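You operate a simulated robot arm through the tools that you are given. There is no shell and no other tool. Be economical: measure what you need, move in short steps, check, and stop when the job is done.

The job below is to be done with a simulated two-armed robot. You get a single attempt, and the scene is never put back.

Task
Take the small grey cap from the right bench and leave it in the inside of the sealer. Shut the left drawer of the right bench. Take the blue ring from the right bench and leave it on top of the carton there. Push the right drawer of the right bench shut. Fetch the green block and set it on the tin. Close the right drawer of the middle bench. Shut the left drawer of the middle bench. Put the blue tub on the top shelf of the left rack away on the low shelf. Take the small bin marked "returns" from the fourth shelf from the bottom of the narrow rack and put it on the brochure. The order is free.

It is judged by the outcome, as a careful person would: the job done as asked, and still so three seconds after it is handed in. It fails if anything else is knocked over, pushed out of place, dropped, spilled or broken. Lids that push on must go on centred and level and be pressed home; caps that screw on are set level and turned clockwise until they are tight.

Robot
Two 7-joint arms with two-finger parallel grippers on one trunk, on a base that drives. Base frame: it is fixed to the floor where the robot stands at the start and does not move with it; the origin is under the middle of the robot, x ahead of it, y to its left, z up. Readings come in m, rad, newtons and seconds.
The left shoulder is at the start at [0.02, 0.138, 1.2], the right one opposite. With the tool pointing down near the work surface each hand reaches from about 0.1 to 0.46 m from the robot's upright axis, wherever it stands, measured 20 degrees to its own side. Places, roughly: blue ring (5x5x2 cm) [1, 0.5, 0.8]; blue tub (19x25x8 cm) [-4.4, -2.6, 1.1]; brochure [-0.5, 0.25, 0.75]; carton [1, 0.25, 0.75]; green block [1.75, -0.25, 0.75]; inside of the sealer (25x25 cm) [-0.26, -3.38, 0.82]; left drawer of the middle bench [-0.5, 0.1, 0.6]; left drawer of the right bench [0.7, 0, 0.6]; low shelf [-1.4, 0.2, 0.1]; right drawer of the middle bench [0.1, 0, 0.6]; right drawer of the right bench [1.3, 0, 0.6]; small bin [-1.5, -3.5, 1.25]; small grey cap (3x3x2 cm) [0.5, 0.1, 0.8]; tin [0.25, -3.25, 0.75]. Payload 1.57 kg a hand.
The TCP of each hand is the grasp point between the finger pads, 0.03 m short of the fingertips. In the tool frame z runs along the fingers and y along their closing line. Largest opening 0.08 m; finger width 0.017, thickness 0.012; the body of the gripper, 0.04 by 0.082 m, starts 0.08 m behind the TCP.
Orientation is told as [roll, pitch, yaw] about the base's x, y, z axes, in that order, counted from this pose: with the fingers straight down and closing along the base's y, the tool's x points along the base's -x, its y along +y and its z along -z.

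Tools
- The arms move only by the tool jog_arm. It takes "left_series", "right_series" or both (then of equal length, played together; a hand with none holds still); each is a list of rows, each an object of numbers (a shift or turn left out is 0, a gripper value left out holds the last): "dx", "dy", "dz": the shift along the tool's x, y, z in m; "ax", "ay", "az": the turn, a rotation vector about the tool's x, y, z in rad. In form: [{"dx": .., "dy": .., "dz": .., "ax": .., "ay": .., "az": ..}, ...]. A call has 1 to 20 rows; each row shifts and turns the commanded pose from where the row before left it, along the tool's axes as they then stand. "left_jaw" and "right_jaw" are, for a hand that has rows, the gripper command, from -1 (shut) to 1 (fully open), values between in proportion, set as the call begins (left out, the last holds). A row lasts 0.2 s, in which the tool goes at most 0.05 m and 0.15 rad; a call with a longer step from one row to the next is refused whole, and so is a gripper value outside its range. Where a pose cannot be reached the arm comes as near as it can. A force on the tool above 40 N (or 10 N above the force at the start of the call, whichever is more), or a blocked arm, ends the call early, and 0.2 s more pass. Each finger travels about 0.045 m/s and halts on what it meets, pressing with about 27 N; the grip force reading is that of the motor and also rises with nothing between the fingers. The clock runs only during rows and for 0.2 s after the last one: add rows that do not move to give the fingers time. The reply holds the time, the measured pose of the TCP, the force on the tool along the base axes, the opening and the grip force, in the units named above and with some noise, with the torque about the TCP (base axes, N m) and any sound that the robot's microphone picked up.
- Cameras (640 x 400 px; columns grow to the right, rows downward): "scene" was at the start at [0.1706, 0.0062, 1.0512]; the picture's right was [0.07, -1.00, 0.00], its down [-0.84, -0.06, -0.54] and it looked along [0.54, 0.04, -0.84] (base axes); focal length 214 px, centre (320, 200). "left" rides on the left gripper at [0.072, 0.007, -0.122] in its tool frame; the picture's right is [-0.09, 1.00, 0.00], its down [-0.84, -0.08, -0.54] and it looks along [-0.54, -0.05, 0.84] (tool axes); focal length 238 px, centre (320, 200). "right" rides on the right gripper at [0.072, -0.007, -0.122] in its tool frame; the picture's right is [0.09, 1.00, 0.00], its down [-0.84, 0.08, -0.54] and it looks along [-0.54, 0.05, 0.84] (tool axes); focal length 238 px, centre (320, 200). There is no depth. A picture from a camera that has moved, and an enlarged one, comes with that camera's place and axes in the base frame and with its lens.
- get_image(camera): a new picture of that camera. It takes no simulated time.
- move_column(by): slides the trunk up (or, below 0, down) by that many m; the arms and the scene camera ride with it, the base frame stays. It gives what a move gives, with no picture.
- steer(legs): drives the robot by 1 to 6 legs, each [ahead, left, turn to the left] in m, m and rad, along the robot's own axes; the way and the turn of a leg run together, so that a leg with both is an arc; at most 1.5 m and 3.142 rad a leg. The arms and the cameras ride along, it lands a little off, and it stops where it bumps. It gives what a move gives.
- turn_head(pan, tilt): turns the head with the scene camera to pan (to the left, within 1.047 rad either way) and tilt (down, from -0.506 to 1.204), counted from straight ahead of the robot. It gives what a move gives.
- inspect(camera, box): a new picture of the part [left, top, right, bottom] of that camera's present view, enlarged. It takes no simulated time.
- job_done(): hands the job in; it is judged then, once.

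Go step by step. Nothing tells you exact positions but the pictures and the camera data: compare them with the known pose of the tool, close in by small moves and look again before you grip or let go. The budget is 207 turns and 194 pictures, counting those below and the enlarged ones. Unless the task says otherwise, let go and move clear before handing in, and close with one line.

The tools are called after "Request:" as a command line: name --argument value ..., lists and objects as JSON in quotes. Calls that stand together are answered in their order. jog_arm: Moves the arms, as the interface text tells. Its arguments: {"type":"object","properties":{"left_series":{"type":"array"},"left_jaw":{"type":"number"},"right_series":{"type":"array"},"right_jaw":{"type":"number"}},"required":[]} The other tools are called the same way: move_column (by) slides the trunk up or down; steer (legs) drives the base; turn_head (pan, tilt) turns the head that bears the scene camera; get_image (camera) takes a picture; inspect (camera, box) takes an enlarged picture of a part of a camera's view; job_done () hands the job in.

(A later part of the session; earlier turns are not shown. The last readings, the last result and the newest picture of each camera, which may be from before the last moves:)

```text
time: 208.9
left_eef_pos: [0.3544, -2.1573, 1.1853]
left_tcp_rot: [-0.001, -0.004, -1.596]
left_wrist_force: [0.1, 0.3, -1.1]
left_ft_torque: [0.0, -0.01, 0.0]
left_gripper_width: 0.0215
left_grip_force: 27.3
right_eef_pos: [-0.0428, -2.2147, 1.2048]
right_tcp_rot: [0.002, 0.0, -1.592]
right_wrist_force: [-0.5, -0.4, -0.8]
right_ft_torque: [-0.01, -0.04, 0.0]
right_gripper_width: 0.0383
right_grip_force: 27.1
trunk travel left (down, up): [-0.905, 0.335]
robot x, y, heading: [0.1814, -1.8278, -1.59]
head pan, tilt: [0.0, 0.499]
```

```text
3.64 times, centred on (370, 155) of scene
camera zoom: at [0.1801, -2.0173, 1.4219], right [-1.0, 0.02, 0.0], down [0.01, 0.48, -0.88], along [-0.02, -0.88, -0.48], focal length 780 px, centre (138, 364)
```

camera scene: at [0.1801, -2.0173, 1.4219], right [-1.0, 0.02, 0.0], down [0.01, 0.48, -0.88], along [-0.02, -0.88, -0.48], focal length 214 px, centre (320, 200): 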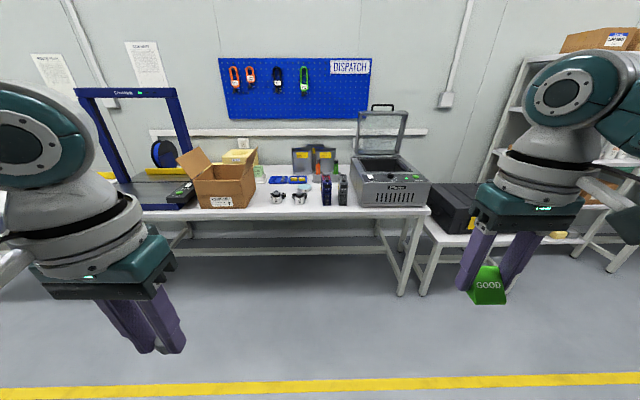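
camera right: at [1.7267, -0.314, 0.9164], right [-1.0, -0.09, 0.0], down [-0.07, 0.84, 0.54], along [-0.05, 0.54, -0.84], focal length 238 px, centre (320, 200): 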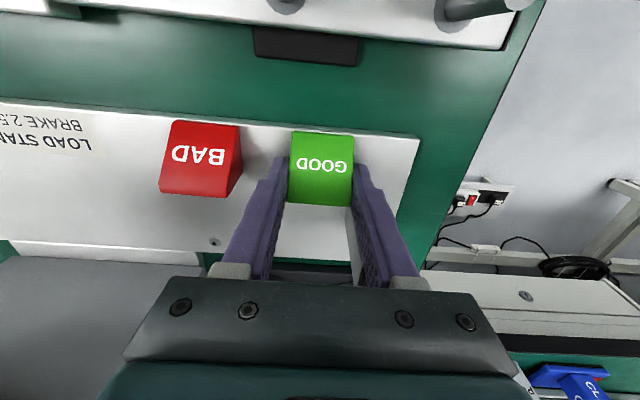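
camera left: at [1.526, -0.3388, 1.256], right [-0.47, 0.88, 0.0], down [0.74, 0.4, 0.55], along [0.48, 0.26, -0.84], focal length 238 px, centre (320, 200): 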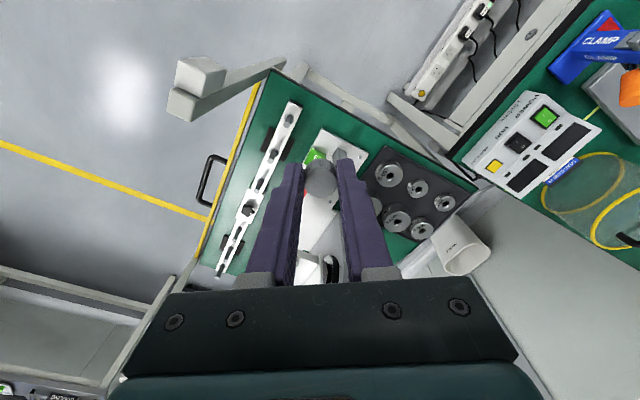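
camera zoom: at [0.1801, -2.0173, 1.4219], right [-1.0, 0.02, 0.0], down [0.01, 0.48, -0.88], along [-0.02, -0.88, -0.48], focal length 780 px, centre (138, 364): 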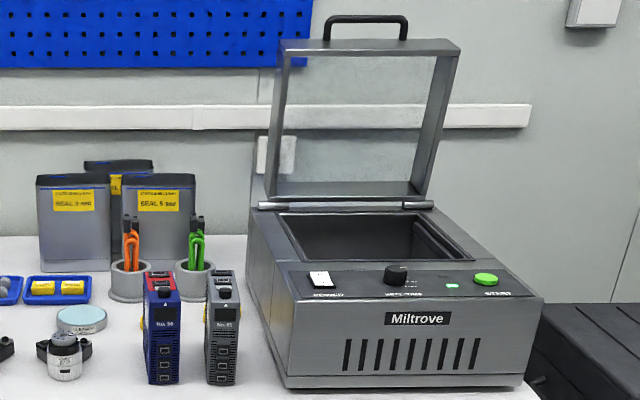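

The tin (light-blue lid) is at about (0.257, -3.37); the sealer's opening is at about (-0.28, -3.40). To keep the left hand off the open carton I'll approach the tin diagonally, heading about -0.8.

Request:
steer --legs '[[0, 0, 0.79], [0.6, -0.62, 0]]'

Request:
turn_head --pan -0.7 --tilt 0.6

Request:
get_image --camera "scene"

Request:
get_image --camera "right"

```text
time: 215.4
left_eef_pos: [0.4979, -2.8022, 1.1839]
left_tcp_rot: [-0.003, -0.004, -0.83]
left_wrist_force: [-0.9, -0.2, -0.4]
left_ft_torque: [-0.01, 0.04, 0.0]
left_gripper_width: 0.0214
left_grip_force: 27.0
right_eef_pos: [0.2505, -3.1205, 1.2047]
right_tcp_rot: [0.002, 0.0, -0.825]
right_wrist_force: [0.0, -1.0, -0.9]
right_ft_torque: [-0.01, 0.01, 0.04]
right_gripper_width: 0.0388
right_grip_force: 27.4
trunk travel left (down, up): [-0.905, 0.335]
robot x, y, heading: [0.1477, -2.6859, -0.826]
head pan, tilt: [0.0, 0.499]
```

```text
time: 216.5
left_eef_pos: [0.497, -2.8022, 1.1864]
left_tcp_rot: [-0.003, -0.003, -0.828]
left_wrist_force: [0.0, -1.0, 0.5]
left_ft_torque: [0.05, -0.01, 0.0]
left_gripper_width: 0.0218
left_grip_force: 26.8
right_eef_pos: [0.251, -3.12, 1.2059]
right_tcp_rot: [0.003, 0.0, -0.824]
right_wrist_force: [-0.4, 0.0, -0.2]
right_ft_torque: [0.0, 0.03, 0.0]
right_gripper_width: 0.0386
right_grip_force: 27.5
trunk travel left (down, up): [-0.905, 0.335]
robot x, y, heading: [0.1421, -2.6832, -0.817]
head pan, tilt: [-0.7, 0.6]
```

```text
125 pictures are left
camera scene: at [0.2188, -2.844, 1.4129], right [-1.0, -0.05, 0.0], down [-0.03, 0.56, -0.83], along [0.04, -0.82, -0.56], focal length 214 px, centre (320, 200)
```

scene: 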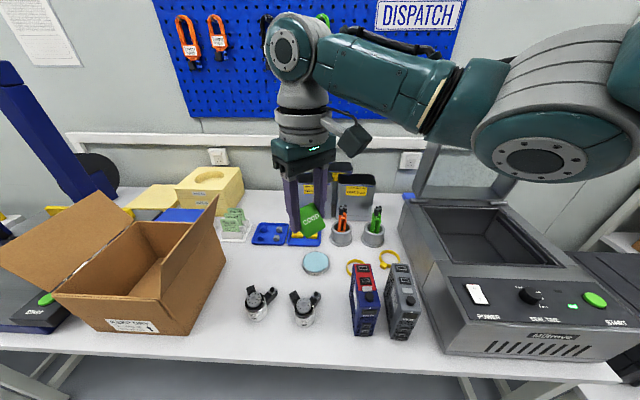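

```text
124 pictures are left
camera right: at [0.1984, -3.0719, 1.3264], right [0.67, 0.74, 0.0], down [0.62, -0.56, 0.54], along [0.41, -0.36, -0.84], focal length 238 px, centre (320, 200)
```

right: 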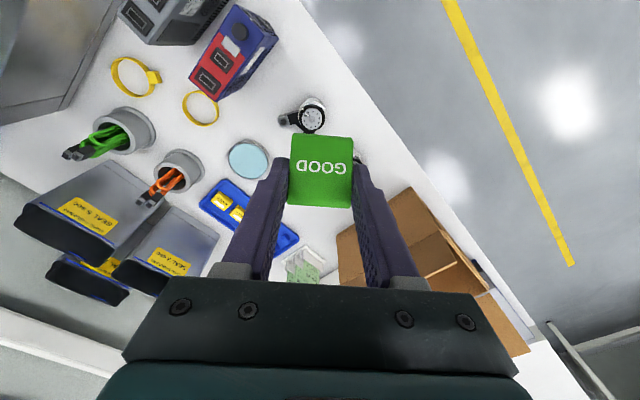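

The tin's top centre is at about (0.257, -3.35, 0.79). A diagonal approach would bring the right elbow near the sealer lid, so instead I raise the left hand well up to clear the open carton and go in square.

Request:
jog_arm --left_series '[{"dx": -0.03, "dz": -0.02}, {"dx": -0.03, "dz": -0.03}, {"dx": -0.02, "dz": -0.04}, {"dz": -0.04}, {"dz": -0.04}, {"dz": -0.04}]'

```text
time: 217.9
left_eef_pos: [0.5514, -2.8591, 1.394]
left_tcp_rot: [0.0, -0.003, -0.831]
left_wrist_force: [0.0, -0.5, 0.2]
left_ft_torque: [-0.01, -0.04, -0.01]
left_gripper_width: 0.0216
left_grip_force: 27.3
right_eef_pos: [0.2522, -3.1205, 1.2056]
right_tcp_rot: [0.004, 0.001, -0.825]
right_wrist_force: [-1.3, 0.5, 0.1]
right_ft_torque: [0.03, -0.01, 0.0]
right_gripper_width: 0.0387
right_grip_force: 26.9
trunk travel left (down, up): [-0.905, 0.335]
robot x, y, heading: [0.1459, -2.681, -0.826]
head pan, tilt: [-0.7, 0.6]
```

Request:
jog_arm --left_series '[{"dz": -0.03}, {"dz": -0.03}, {"dz": -0.03}]'

Request:
steer --legs '[[-0.2, 0, 0]]'

```text
time: 218.8
left_eef_pos: [0.5428, -2.8427, 1.4091]
left_tcp_rot: [-0.001, 0.192, -0.81]
left_wrist_force: [0.2, -0.3, 0.3]
left_ft_torque: [0.02, -0.01, -0.02]
left_gripper_width: 0.0215
left_grip_force: 27.2
right_eef_pos: [0.2507, -3.1198, 1.2047]
right_tcp_rot: [0.001, 0.0, -0.824]
right_wrist_force: [-0.7, -0.2, -0.3]
right_ft_torque: [0.0, 0.01, 0.0]
right_gripper_width: 0.0386
right_grip_force: 26.4
trunk travel left (down, up): [-0.905, 0.335]
robot x, y, heading: [0.1459, -2.6809, -0.825]
head pan, tilt: [-0.7, 0.6]
stopped in row 3 (left hand): the arm was blocked; the commanded pose is now the measured one
```

```text
time: 220.4
left_eef_pos: [0.4084, -2.6979, 1.4098]
left_tcp_rot: [-0.001, 0.194, -0.812]
left_wrist_force: [-0.4, -0.6, 0.2]
left_ft_torque: [0.0, -0.01, 0.05]
left_gripper_width: 0.0215
left_grip_force: 26.8
right_eef_pos: [0.116, -2.9737, 1.2054]
right_tcp_rot: [0.003, -0.001, -0.823]
right_wrist_force: [-0.8, 1.0, -0.8]
right_ft_torque: [0.02, -0.02, 0.0]
right_gripper_width: 0.0388
right_grip_force: 27.2
trunk travel left (down, up): [-0.905, 0.335]
robot x, y, heading: [0.0118, -2.541, -0.828]
head pan, tilt: [-0.7, 0.6]
```

The left hand is at its upper limit; I level it, turn square to the bench and move in front of the tin, staying high.

Request:
jog_arm --left_series '[{"ay": -0.1}, {"ay": -0.094}, {}]'

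Request:
steer --legs '[[0, 0, -0.745], [0, 0.46, 0], [0.38, 0, 0]]'

Request:
turn_head --pan 0.0 --tilt 0.8

Request:
get_image --camera "scene"

Request:
get_image --camera "right"

```text
time: 221.2
left_eef_pos: [0.4085, -2.6979, 1.409]
left_tcp_rot: [0.0, -0.002, -0.811]
left_wrist_force: [-0.7, -0.3, -0.1]
left_ft_torque: [-0.02, 0.0, -0.01]
left_gripper_width: 0.0212
left_grip_force: 26.8
right_eef_pos: [0.115, -2.9739, 1.2057]
right_tcp_rot: [0.002, -0.001, -0.824]
right_wrist_force: [-0.6, 0.5, -1.9]
right_ft_torque: [0.04, -0.02, 0.0]
right_gripper_width: 0.0387
right_grip_force: 27.0
trunk travel left (down, up): [-0.905, 0.335]
robot x, y, heading: [0.0118, -2.5384, -0.828]
head pan, tilt: [-0.7, 0.6]
```

```text
time: 227.9
left_eef_pos: [0.6721, -3.2957, 1.4097]
left_tcp_rot: [-0.002, -0.001, -1.536]
left_wrist_force: [-0.6, 0.1, 0.2]
left_ft_torque: [-0.03, 0.0, 0.03]
left_gripper_width: 0.0214
left_grip_force: 26.9
right_eef_pos: [0.2683, -3.3094, 1.205]
right_tcp_rot: [0.001, 0.0, -1.548]
right_wrist_force: [0.3, -0.2, -0.7]
right_ft_torque: [0.04, -0.04, -0.03]
right_gripper_width: 0.0387
right_grip_force: 26.8
trunk travel left (down, up): [-0.905, 0.335]
robot x, y, heading: [0.4822, -2.91, -1.55]
head pan, tilt: [-0.7, 0.6]
```

```text
time: 229.0
left_eef_pos: [0.6715, -3.2959, 1.4092]
left_tcp_rot: [-0.002, -0.001, -1.536]
left_wrist_force: [-0.2, 0.2, 0.0]
left_ft_torque: [0.0, 0.03, -0.01]
left_gripper_width: 0.0213
left_grip_force: 26.7
right_eef_pos: [0.2688, -3.3089, 1.2051]
right_tcp_rot: [0.001, 0.0, -1.55]
right_wrist_force: [0.0, -0.4, -0.5]
right_ft_torque: [-0.03, 0.06, 0.01]
right_gripper_width: 0.0385
right_grip_force: 27.1
trunk travel left (down, up): [-0.905, 0.335]
robot x, y, heading: [0.4791, -2.9135, -1.549]
head pan, tilt: [0.0, 0.799]
```

```text
123 pictures are left
camera scene: at [0.4844, -3.0918, 1.3961], right [-1.0, -0.02, 0.0], down [-0.01, 0.72, -0.7], along [0.01, -0.7, -0.72], focal length 214 px, centre (320, 200)
```

scene: 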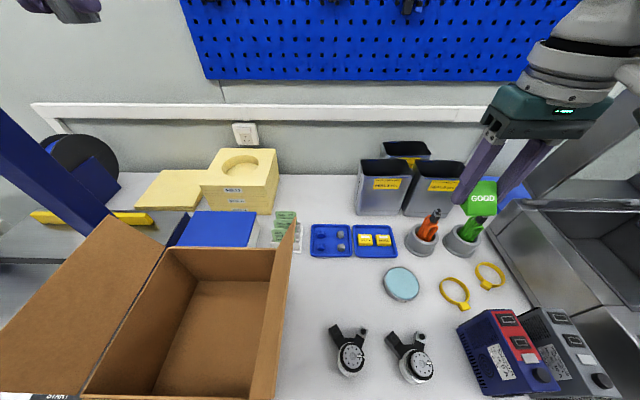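

```text
122 pictures are left
camera right: at [0.2618, -3.2371, 1.3264], right [0.99, 0.11, 0.0], down [0.09, -0.83, 0.54], along [0.06, -0.54, -0.84], focal length 238 px, centre (320, 200)
```

right: 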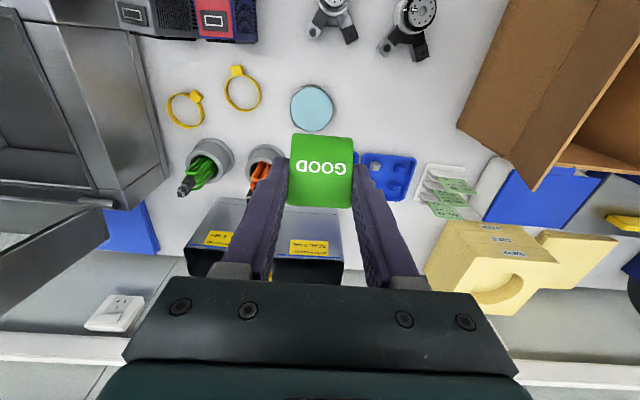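

Tin centre confirmed at (0.257, -3.352); the left hand is above the open box's interior, clear of flaps. I step in and lower.

Request:
steer --legs '[[0.05, -0.012, 0]]'

Request:
move_column --by -0.25

Request:
get_image --camera "right"

Request:
get_image --camera "scene"

Request:
get_image --camera "left"

```text
time: 229.9
left_eef_pos: [0.6599, -3.345, 1.4096]
left_tcp_rot: [-0.002, 0.0, -1.536]
left_wrist_force: [0.2, -0.9, -0.9]
left_ft_torque: [-0.06, -0.01, -0.01]
left_gripper_width: 0.0215
left_grip_force: 27.0
right_eef_pos: [0.2573, -3.3585, 1.204]
right_tcp_rot: [0.0, 0.001, -1.551]
right_wrist_force: [-0.1, -0.5, -0.8]
right_ft_torque: [0.0, 0.0, -0.02]
right_gripper_width: 0.0383
right_grip_force: 27.0
trunk travel left (down, up): [-0.905, 0.335]
robot x, y, heading: [0.4691, -2.9623, -1.552]
head pan, tilt: [0.0, 0.799]
```

```text
time: 232.5
left_eef_pos: [0.6605, -3.3455, 1.1594]
left_tcp_rot: [-0.003, -0.001, -1.535]
left_wrist_force: [0.0, -0.9, -0.8]
left_ft_torque: [0.01, -0.01, -0.03]
left_gripper_width: 0.0214
left_grip_force: 26.8
right_eef_pos: [0.2587, -3.3578, 0.954]
right_tcp_rot: [0.001, 0.0, -1.551]
right_wrist_force: [-0.6, 0.5, -0.4]
right_ft_torque: [0.01, 0.0, -0.02]
right_gripper_width: 0.0383
right_grip_force: 27.2
trunk travel left (down, up): [-0.655, 0.585]
robot x, y, heading: [0.4691, -2.9619, -1.55]
head pan, tilt: [0.0, 0.799]
```

```text
121 pictures are left
camera right: at [0.2504, -3.2864, 1.0764], right [0.99, 0.11, 0.0], down [0.09, -0.84, 0.54], along [0.06, -0.54, -0.84], focal length 238 px, centre (320, 200)
```

right: 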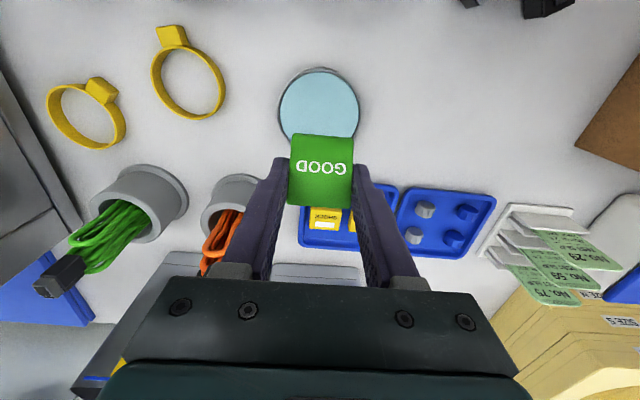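

```text
120 pictures are left
camera scene: at [0.4733, -3.1412, 1.1461], right [-1.0, -0.02, 0.0], down [-0.01, 0.72, -0.7], along [0.01, -0.7, -0.72], focal length 214 px, centre (320, 200)
```

scene: 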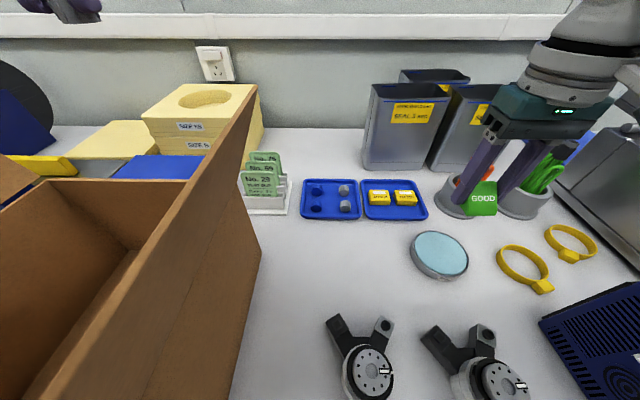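

```text
119 pictures are left
camera left: at [0.6647, -3.2735, 1.2809], right [1.0, -0.06, 0.0], down [-0.05, -0.84, 0.54], along [-0.03, -0.54, -0.84], focal length 238 px, centre (320, 200)
```

left: 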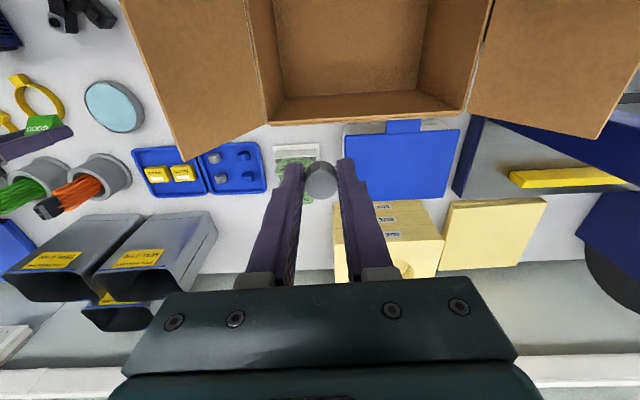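

Tin centre is at about (0.2555, -3.346). I lower a bit more and then descend gently to contact.

Request:
move_column --by -0.05

Request:
jog_arm --right_series '[{"dx": 0.006}, {"dz": 0.03}, {"dz": 0.02}, {}]'

Request:
get_image --camera "right"

Request:
get_image --camera "scene"

```text
time: 233.4
left_eef_pos: [0.6586, -3.3453, 1.1095]
left_tcp_rot: [-0.001, 0.0, -1.536]
left_wrist_force: [0.0, 0.3, 0.2]
left_ft_torque: [0.02, 0.05, 0.02]
left_gripper_width: 0.0217
left_grip_force: 26.9
right_eef_pos: [0.256, -3.3567, 0.9047]
right_tcp_rot: [0.001, 0.001, -1.551]
right_wrist_force: [0.0, -0.2, 0.2]
right_ft_torque: [0.0, 0.01, -0.02]
right_gripper_width: 0.0388
right_grip_force: 27.3
trunk travel left (down, up): [-0.605, 0.635]
robot x, y, heading: [0.4664, -2.9611, -1.55]
head pan, tilt: [0.0, 0.799]
```

```text
time: 234.4
left_eef_pos: [0.6604, -3.3466, 1.1093]
left_tcp_rot: [-0.002, -0.001, -1.537]
left_wrist_force: [0.1, 0.4, -0.7]
left_ft_torque: [-0.01, 0.0, -0.02]
left_gripper_width: 0.0218
left_grip_force: 27.0
right_eef_pos: [0.257, -3.3514, 0.8565]
right_tcp_rot: [0.001, -0.002, -1.55]
right_wrist_force: [-1.1, -0.4, -0.2]
right_ft_torque: [-0.02, 0.0, 0.02]
right_gripper_width: 0.0389
right_grip_force: 27.1
trunk travel left (down, up): [-0.605, 0.635]
robot x, y, heading: [0.4672, -2.961, -1.546]
head pan, tilt: [0.0, 0.799]
```

```text
118 pictures are left
camera right: at [0.2488, -3.2801, 0.9768], right [0.99, 0.11, 0.0], down [0.09, -0.83, 0.54], along [0.06, -0.54, -0.84], focal length 238 px, centre (320, 200)
```

right: 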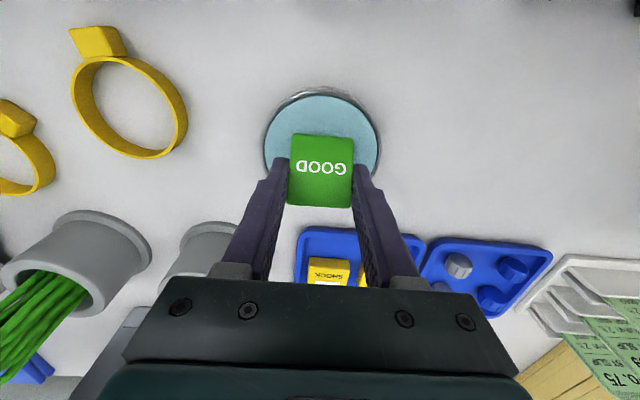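

```text
117 pictures are left
camera scene: at [0.4724, -3.1441, 1.1002], right [-1.0, -0.02, 0.0], down [-0.01, 0.68, -0.73], along [0.01, -0.73, -0.68], focal length 214 px, centre (320, 200)
```

scene: 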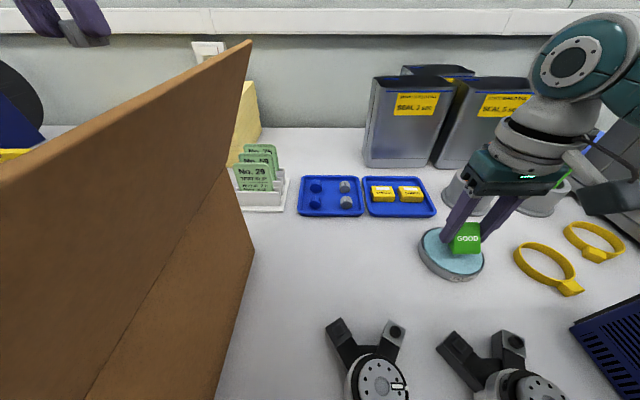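

Well centred. I lower in small steps to contact.

Request:
jog_arm --right_series '[{"dz": 0.01}, {"dz": 0.008}, {"dz": 0.004}, {"dz": 0.004}, {}]'

Request:
get_image --camera "scene"

```text
time: 235.6
left_eef_pos: [0.6589, -3.3474, 1.1102]
left_tcp_rot: [-0.005, -0.003, -1.536]
left_wrist_force: [0.3, -0.7, 0.9]
left_ft_torque: [0.0, -0.01, 0.02]
left_gripper_width: 0.0216
left_grip_force: 26.9
right_eef_pos: [0.2569, -3.3544, 0.8311]
right_tcp_rot: [0.002, -0.004, -1.548]
right_wrist_force: [1.8, 5.1, 28.4]
right_ft_torque: [0.09, -0.09, -0.01]
right_gripper_width: 0.0386
right_grip_force: 26.7
trunk travel left (down, up): [-0.605, 0.635]
robot x, y, heading: [0.4694, -2.9608, -1.552]
head pan, tilt: [0.0, 0.799]
```

```text
116 pictures are left
camera scene: at [0.4716, -3.1448, 1.1002], right [-1.0, -0.01, 0.0], down [-0.01, 0.69, -0.73], along [0.01, -0.73, -0.69], focal length 214 px, centre (320, 200)
```

scene: 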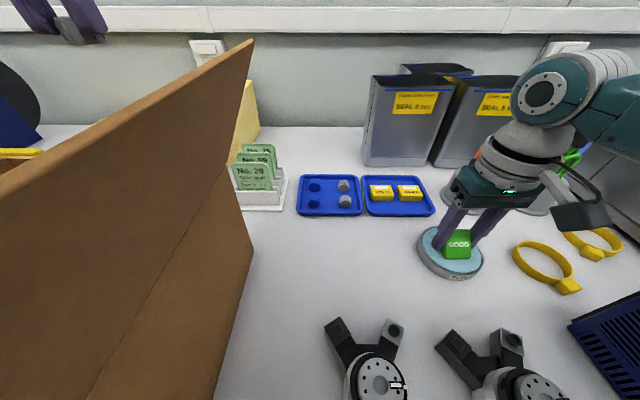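

Contact. I relax, open and lift off.

Request:
jog_arm --right_series '[{"dz": -0.003}, {}]'

Request:
jog_arm --right_series '[{}, {}, {}]' --right_jaw 0.5

Request:
jog_arm --right_series '[{"dz": -0.02}, {"dz": -0.04}, {"dz": -0.03}, {}]'

Request:
get_image --camera "right"

```text
time: 236.2
left_eef_pos: [0.66, -3.3479, 1.1097]
left_tcp_rot: [-0.002, -0.003, -1.538]
left_wrist_force: [-0.2, 0.6, 0.6]
left_ft_torque: [0.01, -0.02, 0.03]
left_gripper_width: 0.0216
left_grip_force: 27.0
right_eef_pos: [0.256, -3.3543, 0.8314]
right_tcp_rot: [-0.001, -0.001, -1.549]
right_wrist_force: [-0.4, -1.6, 5.0]
right_ft_torque: [-0.09, -0.02, -0.01]
right_gripper_width: 0.0388
right_grip_force: 27.4
trunk travel left (down, up): [-0.605, 0.635]
robot x, y, heading: [0.472, -2.9614, -1.549]
head pan, tilt: [0.0, 0.799]
```

```text
time: 237.0
left_eef_pos: [0.6599, -3.3466, 1.109]
left_tcp_rot: [-0.003, -0.002, -1.536]
left_wrist_force: [-0.3, 0.5, -1.5]
left_ft_torque: [0.03, 0.03, -0.01]
left_gripper_width: 0.0215
left_grip_force: 26.7
right_eef_pos: [0.2574, -3.3526, 0.8317]
right_tcp_rot: [0.002, -0.003, -1.549]
right_wrist_force: [-0.1, -0.5, -0.2]
right_ft_torque: [0.0, 0.0, 0.0]
right_gripper_width: 0.0599
right_grip_force: 0.0
trunk travel left (down, up): [-0.605, 0.635]
robot x, y, heading: [0.469, -2.9647, -1.552]
head pan, tilt: [0.0, 0.799]
```

```text
time: 238.0
left_eef_pos: [0.6603, -3.3468, 1.1098]
left_tcp_rot: [-0.001, -0.001, -1.536]
left_wrist_force: [0.4, 1.0, 1.1]
left_ft_torque: [0.02, 0.02, -0.01]
left_gripper_width: 0.0211
left_grip_force: 26.6
right_eef_pos: [0.2567, -3.3535, 0.9226]
right_tcp_rot: [0.0, -0.002, -1.55]
right_wrist_force: [0.8, 0.4, 0.4]
right_ft_torque: [-0.01, 0.0, 0.01]
right_gripper_width: 0.0596
right_grip_force: 0.1
trunk travel left (down, up): [-0.605, 0.635]
robot x, y, heading: [0.4691, -2.9627, -1.556]
head pan, tilt: [0.0, 0.799]
```

```text
115 pictures are left
camera right: at [0.249, -3.2809, 1.0442], right [0.99, 0.11, 0.0], down [0.09, -0.83, 0.54], along [0.06, -0.54, -0.84], focal length 238 px, centre (320, 200)
```

right: 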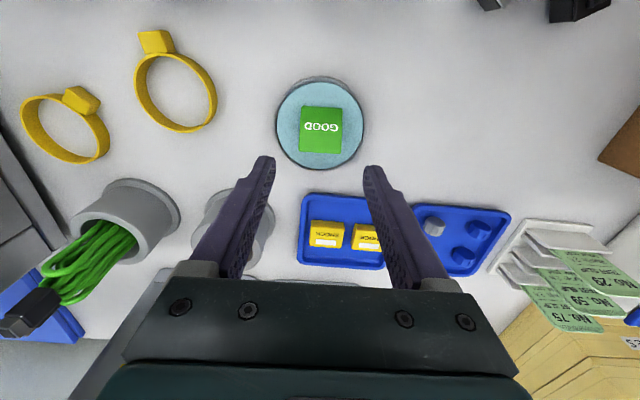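

Green block is on the tin. I raise, back off and shift over to the sealer.

Request:
move_column --by 0.33

Request:
steer --legs '[[-0.25, 0, 0], [0, -0.92, 0]]'

Request:
turn_head --pan 0.3 --tilt 0.7

Request:
get_image --camera "scene"

Request:
get_image --camera "left"

```text
time: 241.3
left_eef_pos: [0.6609, -3.3454, 1.4393]
left_tcp_rot: [0.0, -0.001, -1.537]
left_wrist_force: [-0.3, -0.5, -0.1]
left_ft_torque: [-0.01, 0.0, 0.01]
left_gripper_width: 0.0217
left_grip_force: 27.2
right_eef_pos: [0.2575, -3.3522, 1.252]
right_tcp_rot: [0.001, 0.002, -1.55]
right_wrist_force: [0.1, 0.0, 0.1]
right_ft_torque: [-0.03, -0.01, -0.01]
right_gripper_width: 0.0601
right_grip_force: 0.1
trunk travel left (down, up): [-0.935, 0.305]
robot x, y, heading: [0.4681, -2.9635, -1.549]
head pan, tilt: [0.0, 0.799]
```

```text
time: 247.5
left_eef_pos: [-0.2686, -3.1037, 1.4395]
left_tcp_rot: [-0.002, -0.001, -1.561]
left_wrist_force: [-0.1, -0.6, -0.3]
left_ft_torque: [0.01, -0.04, 0.0]
left_gripper_width: 0.0215
left_grip_force: 26.6
right_eef_pos: [-0.6708, -3.0973, 1.2501]
right_tcp_rot: [0.003, -0.002, -1.576]
right_wrist_force: [0.6, 0.1, -0.4]
right_ft_torque: [-0.01, -0.03, 0.0]
right_gripper_width: 0.0599
right_grip_force: 0.2
trunk travel left (down, up): [-0.935, 0.305]
robot x, y, heading: [-0.4456, -2.7148, -1.581]
head pan, tilt: [0.0, 0.799]
```

```text
time: 248.3
left_eef_pos: [-0.2687, -3.1037, 1.4396]
left_tcp_rot: [-0.002, -0.001, -1.564]
left_wrist_force: [0.2, 0.2, -0.3]
left_ft_torque: [0.01, -0.02, 0.03]
left_gripper_width: 0.0214
left_grip_force: 26.9
right_eef_pos: [-0.6718, -3.0973, 1.2515]
right_tcp_rot: [0.005, 0.002, -1.575]
right_wrist_force: [-0.9, 1.0, 0.8]
right_ft_torque: [0.02, 0.01, 0.03]
right_gripper_width: 0.0599
right_grip_force: 0.0
trunk travel left (down, up): [-0.935, 0.305]
robot x, y, heading: [-0.4467, -2.7118, -1.578]
head pan, tilt: [0.3, 0.7]
```

```text
114 pictures are left
camera scene: at [-0.4246, -2.8946, 1.4343], right [-0.96, -0.29, 0.0], down [-0.19, 0.62, -0.76], along [0.22, -0.73, -0.64], focal length 214 px, centre (320, 200)
```

scene: 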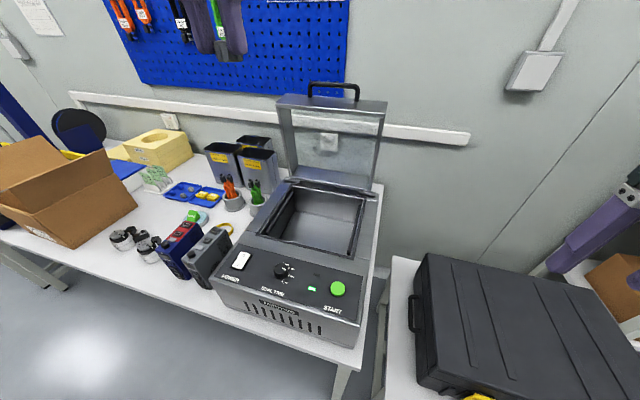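

```text
113 pictures are left
camera left: at [-0.2618, -3.0312, 1.5609], right [1.0, -0.08, 0.0], down [-0.07, -0.84, 0.54], along [-0.05, -0.54, -0.84], focal length 238 px, centre (320, 200)
```

left: 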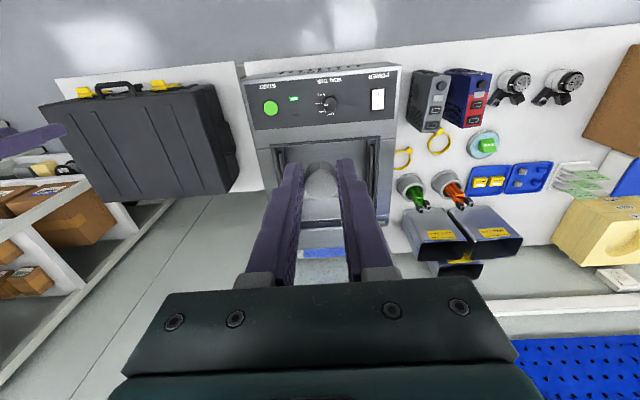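

Sealer opening centre is about (-0.272, -3.375). I bring the left hand back down relative to the body, move forward, and look.

Request:
jog_arm --left_series '[{"dz": 0.04}, {"dz": 0.04}, {"dz": 0.04}, {"dz": 0.04}, {"dz": 0.04}, {}]'

Request:
steer --legs '[[0.255, 0, 0]]'

Request:
get_image --camera "left"

Request:
get_image --camera "scene"

```text
time: 249.7
left_eef_pos: [-0.2674, -3.1018, 1.2404]
left_tcp_rot: [0.0, -0.002, -1.565]
left_wrist_force: [-0.5, -0.6, 0.2]
left_ft_torque: [0.03, -0.01, -0.02]
left_gripper_width: 0.0216
left_grip_force: 27.5
right_eef_pos: [-0.6712, -3.0977, 1.2506]
right_tcp_rot: [0.003, 0.001, -1.575]
right_wrist_force: [0.4, -0.2, 0.2]
right_ft_torque: [-0.04, 0.0, 0.02]
right_gripper_width: 0.0601
right_grip_force: 0.1
trunk travel left (down, up): [-0.935, 0.305]
robot x, y, heading: [-0.4488, -2.7115, -1.575]
head pan, tilt: [0.3, 0.7]
```

```text
time: 251.5
left_eef_pos: [-0.2676, -3.3576, 1.2409]
left_tcp_rot: [-0.003, 0.0, -1.561]
left_wrist_force: [-0.3, -1.1, 0.3]
left_ft_torque: [-0.02, 0.01, 0.02]
left_gripper_width: 0.0215
left_grip_force: 27.0
right_eef_pos: [-0.6716, -3.3537, 1.2512]
right_tcp_rot: [0.002, -0.001, -1.574]
right_wrist_force: [-0.2, 0.1, 0.1]
right_ft_torque: [-0.01, 0.01, 0.0]
right_gripper_width: 0.0598
right_grip_force: 0.0
trunk travel left (down, up): [-0.935, 0.305]
robot x, y, heading: [-0.4552, -2.9712, -1.577]
head pan, tilt: [0.3, 0.7]
```

```text
112 pictures are left
camera left: at [-0.2616, -3.2851, 1.3627], right [1.0, -0.08, 0.0], down [-0.07, -0.84, 0.54], along [-0.05, -0.54, -0.84], focal length 238 px, centre (320, 200)
```

left: 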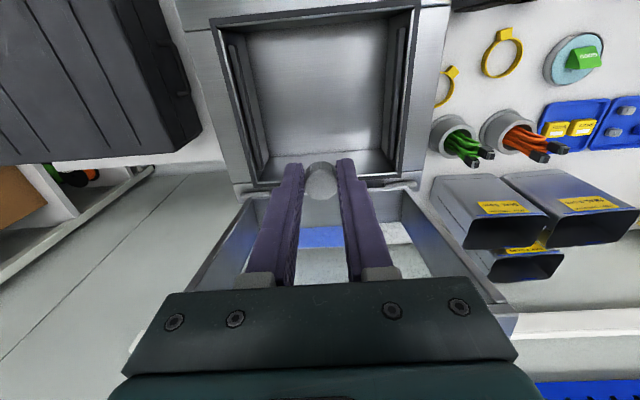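

```text
111 pictures are left
camera scene: at [-0.4255, -3.1501, 1.4343], right [-0.96, -0.29, 0.0], down [-0.19, 0.62, -0.76], along [0.22, -0.73, -0.64], focal length 214 px, centre (320, 200)
```

scene: 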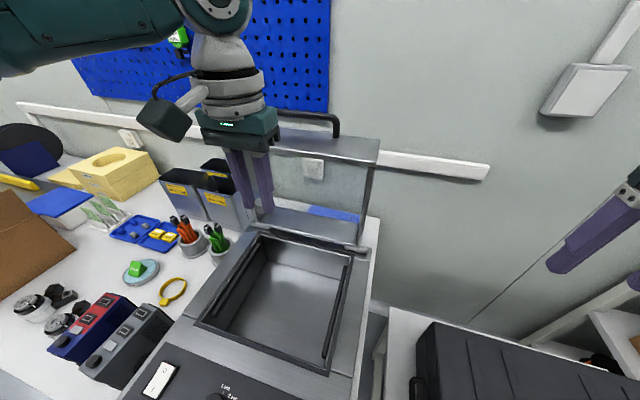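

The sealer chamber is empty, centre about (-0.272, -3.387), and the lid leans back out of the way. I lower the trunk.

Request:
move_column --by -0.28

Request:
get_image --camera "left"

Request:
get_image --camera "scene"

```text
time: 254.4
left_eef_pos: [-0.2678, -3.3578, 0.9615]
left_tcp_rot: [-0.002, 0.001, -1.559]
left_wrist_force: [0.5, 0.4, 0.3]
left_ft_torque: [0.0, 0.02, 0.05]
left_gripper_width: 0.0215
left_grip_force: 27.4
right_eef_pos: [-0.6731, -3.3548, 0.9718]
right_tcp_rot: [0.001, 0.0, -1.576]
right_wrist_force: [-0.6, 0.5, -0.3]
right_ft_torque: [-0.02, 0.0, -0.01]
right_gripper_width: 0.0599
right_grip_force: 0.0
trunk travel left (down, up): [-0.655, 0.585]
robot x, y, heading: [-0.4501, -2.9657, -1.573]
head pan, tilt: [0.3, 0.7]
```

```text
110 pictures are left
camera left: at [-0.2616, -3.2852, 1.0828], right [1.0, -0.08, 0.0], down [-0.07, -0.84, 0.54], along [-0.05, -0.54, -0.84], focal length 238 px, centre (320, 200)
```

left: 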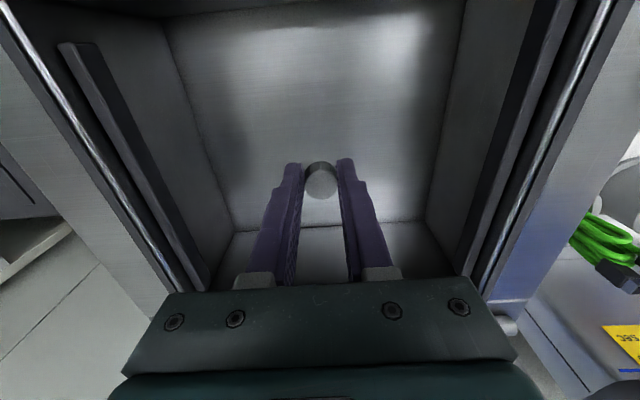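

```text
109 pictures are left
camera scene: at [-0.4255, -3.1502, 1.1543], right [-0.96, -0.29, 0.0], down [-0.19, 0.62, -0.76], along [0.22, -0.73, -0.64], focal length 214 px, centre (320, 200)
```

scene: 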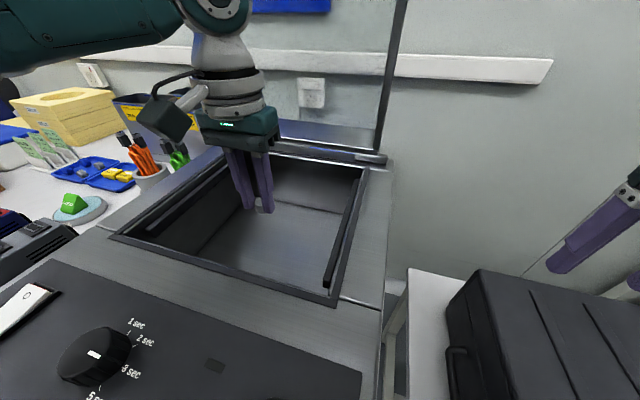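

Inside the well's footprint. I lower with the arm until the cap touches the floor.

Request:
jog_arm --left_series '[{"dz": 0.03}, {"dz": 0.03}, {"dz": 0.02}, {"dz": 0.01}, {"dz": 0.005}, {"dz": 0.005}]'

Request:
get_image --camera "left"

```text
time: 255.8
left_eef_pos: [-0.2676, -3.3565, 0.8635]
left_tcp_rot: [0.0, -0.003, -1.56]
left_wrist_force: [0.0, -0.5, -0.9]
left_ft_torque: [0.0, 0.05, 0.02]
left_gripper_width: 0.0215
left_grip_force: 27.1
right_eef_pos: [-0.6708, -3.355, 0.9723]
right_tcp_rot: [-0.001, -0.001, -1.573]
right_wrist_force: [0.2, -0.3, -0.3]
right_ft_torque: [0.02, 0.0, 0.02]
right_gripper_width: 0.0599
right_grip_force: 0.1
trunk travel left (down, up): [-0.655, 0.585]
robot x, y, heading: [-0.4543, -2.9725, -1.571]
head pan, tilt: [0.3, 0.7]
```

```text
108 pictures are left
camera left: at [-0.2617, -3.2853, 0.9838], right [1.0, -0.08, 0.0], down [-0.07, -0.84, 0.54], along [-0.04, -0.54, -0.84], focal length 238 px, centre (320, 200)
```

left: 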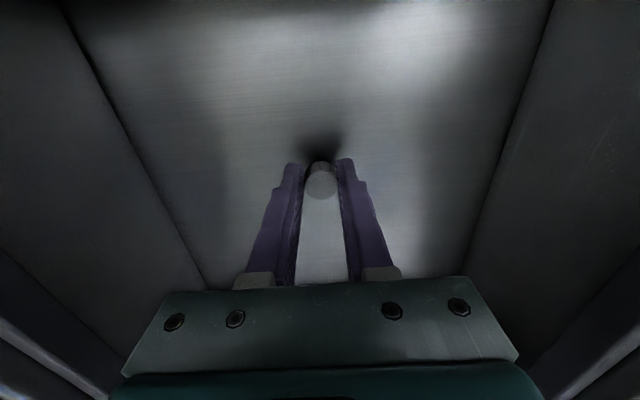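

Request:
jog_arm --left_series '[{"dz": 0.004}, {"dz": 0.004}, {"dz": 0.004}, {"dz": 0.004}]'

```text
time: 256.8
left_eef_pos: [-0.2681, -3.3593, 0.8469]
left_tcp_rot: [0.0, -0.002, -1.561]
left_wrist_force: [-1.2, 5.8, 21.9]
left_ft_torque: [-0.03, -0.02, -0.02]
left_gripper_width: 0.0214
left_grip_force: 27.3
right_eef_pos: [-0.6724, -3.3554, 0.9711]
right_tcp_rot: [0.003, 0.0, -1.574]
right_wrist_force: [-0.1, -0.2, 0.3]
right_ft_torque: [-0.02, -0.02, 0.04]
right_gripper_width: 0.0602
right_grip_force: 0.0
trunk travel left (down, up): [-0.655, 0.585]
robot x, y, heading: [-0.4507, -2.9717, -1.574]
head pan, tilt: [0.3, 0.7]
```

Contact with the floor of the chamber. I release and lift out.

Request:
jog_arm --left_series '[{"dz": -0.002}, {}, {}]' --left_jaw 0.2

Request:
jog_arm --left_series '[{"dz": -0.03}, {"dz": -0.04}, {"dz": -0.04}, {}]'

Request:
get_image --camera "left"

Request:
move_column --by 0.3

```text
time: 257.6
left_eef_pos: [-0.2673, -3.3573, 0.8468]
left_tcp_rot: [-0.001, -0.001, -1.56]
left_wrist_force: [-0.7, 0.3, -0.5]
left_ft_torque: [0.02, 0.0, 0.01]
left_gripper_width: 0.0479
left_grip_force: 0.0
right_eef_pos: [-0.6713, -3.3543, 0.9722]
right_tcp_rot: [0.002, 0.001, -1.575]
right_wrist_force: [0.6, -1.0, -0.2]
right_ft_torque: [0.05, 0.02, 0.01]
right_gripper_width: 0.0599
right_grip_force: 0.1
trunk travel left (down, up): [-0.655, 0.585]
robot x, y, heading: [-0.4481, -2.9714, -1.57]
head pan, tilt: [0.3, 0.7]
```

```text
time: 258.6
left_eef_pos: [-0.268, -3.3588, 0.9576]
left_tcp_rot: [-0.001, 0.003, -1.56]
left_wrist_force: [0.2, -0.4, 0.5]
left_ft_torque: [0.02, 0.01, -0.01]
left_gripper_width: 0.0479
left_grip_force: 0.1
right_eef_pos: [-0.6716, -3.3556, 0.9709]
right_tcp_rot: [0.002, 0.0, -1.574]
right_wrist_force: [1.0, -0.7, 0.6]
right_ft_torque: [0.04, -0.01, 0.03]
right_gripper_width: 0.0599
right_grip_force: 0.0
trunk travel left (down, up): [-0.655, 0.585]
robot x, y, heading: [-0.4521, -2.9702, -1.572]
head pan, tilt: [0.3, 0.7]
```

```text
107 pictures are left
camera left: at [-0.2618, -3.2865, 1.079], right [1.0, -0.08, 0.0], down [-0.07, -0.84, 0.54], along [-0.04, -0.54, -0.84], focal length 238 px, centre (320, 200)
```

left: 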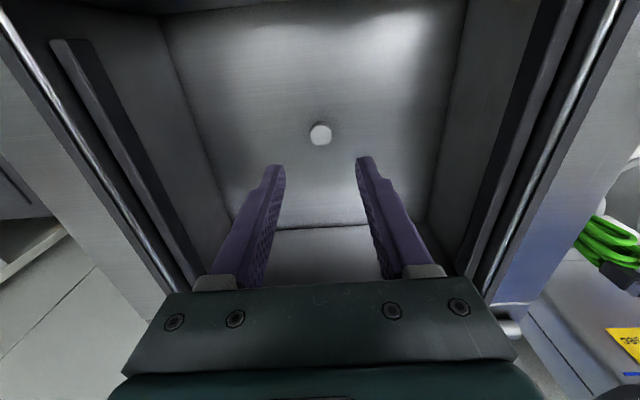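

```text
time: 261.6
left_eef_pos: [-0.2685, -3.3588, 1.2569]
left_tcp_rot: [-0.002, 0.0, -1.561]
left_wrist_force: [-0.3, -0.2, 0.2]
left_ft_torque: [0.0, 0.03, 0.01]
left_gripper_width: 0.048
left_grip_force: 0.0
right_eef_pos: [-0.6714, -3.3545, 1.2734]
right_tcp_rot: [0.002, 0.0, -1.574]
right_wrist_force: [0.2, 0.3, -0.9]
right_ft_torque: [0.0, -0.01, 0.02]
right_gripper_width: 0.0601
right_grip_force: 0.1
trunk travel left (down, up): [-0.955, 0.285]
robot x, y, heading: [-0.4476, -2.9674, -1.578]
head pan, tilt: [0.3, 0.7]
```

The cap lies in the sealer. Next I back out and go to look at the narrow rack.

Request:
steer --legs '[[-0.55, 0, 0], [0, -1.0, 0]]'

Request:
turn_head --pan 0.0 --tilt 0.2

Request:
get_image --camera "scene"

```text
time: 269.5
left_eef_pos: [-1.27, -2.8154, 1.2573]
left_tcp_rot: [-0.003, 0.0, -1.555]
left_wrist_force: [-0.3, -1.0, -0.3]
left_ft_torque: [0.03, 0.02, -0.02]
left_gripper_width: 0.0478
left_grip_force: 0.0
right_eef_pos: [-1.6732, -2.8153, 1.2723]
right_tcp_rot: [0.0, 0.003, -1.566]
right_wrist_force: [-0.4, -0.1, -0.5]
right_ft_torque: [0.0, -0.03, 0.01]
right_gripper_width: 0.0598
right_grip_force: 0.1
trunk travel left (down, up): [-0.955, 0.285]
robot x, y, heading: [-1.4558, -2.4266, -1.571]
head pan, tilt: [0.3, 0.7]
```

```text
time: 270.4
left_eef_pos: [-1.2692, -2.8154, 1.2572]
left_tcp_rot: [-0.002, -0.001, -1.553]
left_wrist_force: [0.2, -0.5, 0.5]
left_ft_torque: [0.02, -0.01, 0.0]
left_gripper_width: 0.048
left_grip_force: 0.1
right_eef_pos: [-1.674, -2.8147, 1.2715]
right_tcp_rot: [0.004, 0.001, -1.568]
right_wrist_force: [-0.7, 0.6, 0.9]
right_ft_torque: [0.03, 0.02, -0.02]
right_gripper_width: 0.0603
right_grip_force: 0.1
trunk travel left (down, up): [-0.955, 0.285]
robot x, y, heading: [-1.456, -2.4282, -1.569]
head pan, tilt: [0.0, 0.201]
```

```text
106 pictures are left
camera scene: at [-1.4539, -2.6203, 1.4996], right [-1.0, 0.0, 0.0], down [0.0, 0.2, -0.98], along [0.0, -0.98, -0.2], focal length 214 px, centre (320, 200)
```

scene: 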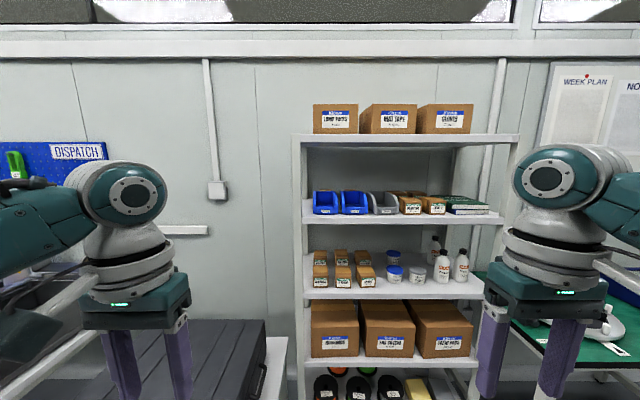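

Request:
inspect --camera "scene" --box '[290, 160, 510, 300]'

Request:
inspect --camera "scene" --box '[300, 180, 400, 230]'

```text
2.86 times, centred on (400, 230) of scene
camera zoom: at [-1.4539, -2.6203, 1.4996], right [-1.0, 0.0, 0.0], down [0.0, 0.2, -0.98], along [0.0, -0.98, -0.2], focal length 613 px, centre (91, 114)
```

zoom: 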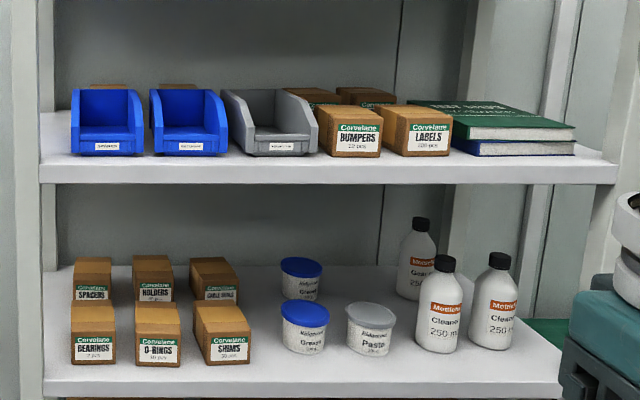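

```text
6.40 times, centred on (350, 205) of scene
camera zoom: at [-1.4539, -2.6203, 1.4996], right [-1.0, 0.0, 0.0], down [0.0, 0.2, -0.98], along [0.0, -0.98, -0.2], focal length 1373 px, centre (128, 168)
```

zoom: 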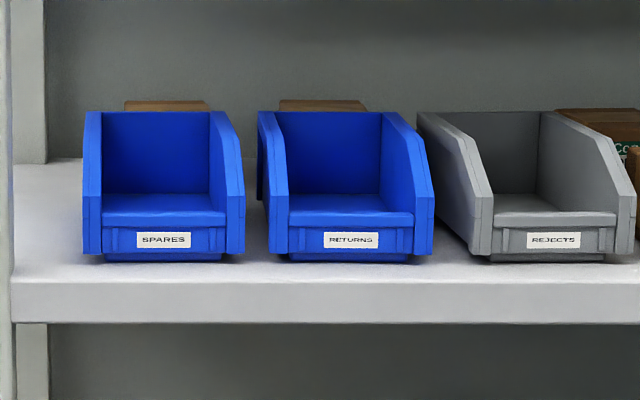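

The middle blue bin reads "RETURNS" on the fourth shelf. I plan to grip its right side wall (gap to REJECTS ≈2 cm) with the right hand tilted forward. I raise the trunk, tilt the right hand, open the jaw and look again.

Request:
move_column --by 0.25

Request:
jog_arm --right_series '[{"ay": -0.145}, {"ay": -0.145}, {"ay": -0.145}, {"ay": -0.145}, {"ay": -0.145}, {"ay": -0.145}, {"ay": -0.145}, {"ay": -0.145}, {}]' --right_jaw 0

Request:
turn_head --pan 0.0 --tilt 0.5

Request:
get_image --camera "scene"

Request:
inspect --camera "scene" --box '[300, 180, 460, 280]'

```text
time: 273.0
left_eef_pos: [-1.2697, -2.8155, 1.5062]
left_tcp_rot: [-0.001, 0.0, -1.553]
left_wrist_force: [0.3, -0.8, -0.7]
left_ft_torque: [0.03, 0.04, -0.01]
left_gripper_width: 0.0481
left_grip_force: 0.1
right_eef_pos: [-1.6734, -2.8154, 1.5216]
right_tcp_rot: [0.003, 0.0, -1.566]
right_wrist_force: [0.0, 0.4, -0.9]
right_ft_torque: [-0.01, 0.04, 0.02]
right_gripper_width: 0.06
right_grip_force: 0.1
trunk travel left (down, up): [-1.205, 0.035]
robot x, y, heading: [-1.4541, -2.4292, -1.567]
head pan, tilt: [0.0, 0.201]
```

```text
time: 275.0
left_eef_pos: [-1.2708, -2.8161, 1.5074]
left_tcp_rot: [-0.002, -0.002, -1.555]
left_wrist_force: [-0.3, -0.3, 0.4]
left_ft_torque: [0.02, 0.01, -0.02]
left_gripper_width: 0.048
left_grip_force: 0.1
right_eef_pos: [-1.6721, -2.8145, 1.5227]
right_tcp_rot: [0.005, -1.16, -1.57]
right_wrist_force: [-0.2, -0.7, 0.1]
right_ft_torque: [-0.01, 0.0, -0.04]
right_gripper_width: 0.0402
right_grip_force: 0.1
trunk travel left (down, up): [-1.205, 0.035]
robot x, y, heading: [-1.4553, -2.4313, -1.565]
head pan, tilt: [0.0, 0.201]
```

```text
time: 275.8
left_eef_pos: [-1.2704, -2.815, 1.5078]
left_tcp_rot: [-0.001, 0.0, -1.553]
left_wrist_force: [-0.3, -0.6, 0.0]
left_ft_torque: [0.03, 0.0, 0.0]
left_gripper_width: 0.0482
left_grip_force: 0.0
right_eef_pos: [-1.6732, -2.8145, 1.5213]
right_tcp_rot: [0.008, -1.16, -1.572]
right_wrist_force: [-0.4, -0.4, 0.2]
right_ft_torque: [-0.04, 0.01, 0.03]
right_gripper_width: 0.04
right_grip_force: 0.1
trunk travel left (down, up): [-1.205, 0.035]
robot x, y, heading: [-1.4571, -2.4283, -1.567]
head pan, tilt: [0.0, 0.499]
```

```text
103 pictures are left
camera scene: at [-1.4539, -2.6181, 1.7221], right [-1.0, 0.0, 0.0], down [0.0, 0.48, -0.88], along [0.0, -0.88, -0.48], focal length 214 px, centre (320, 200)
```

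scene: 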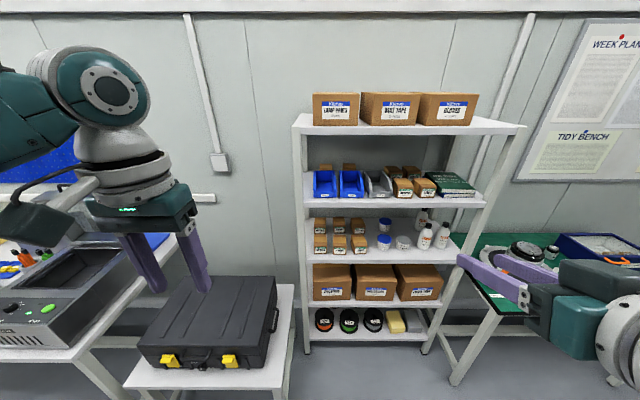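

```text
4.00 times, centred on (380, 230) of scene
camera zoom: at [-1.4539, -2.6181, 1.7221], right [-1.0, 0.0, 0.0], down [0.0, 0.48, -0.88], along [0.0, -0.88, -0.48], focal length 858 px, centre (80, 80)
```

zoom: 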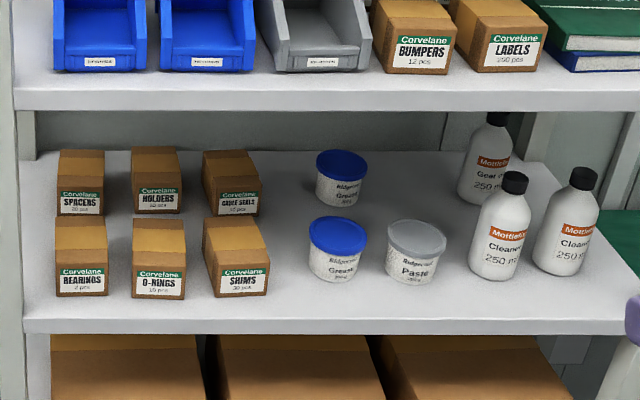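

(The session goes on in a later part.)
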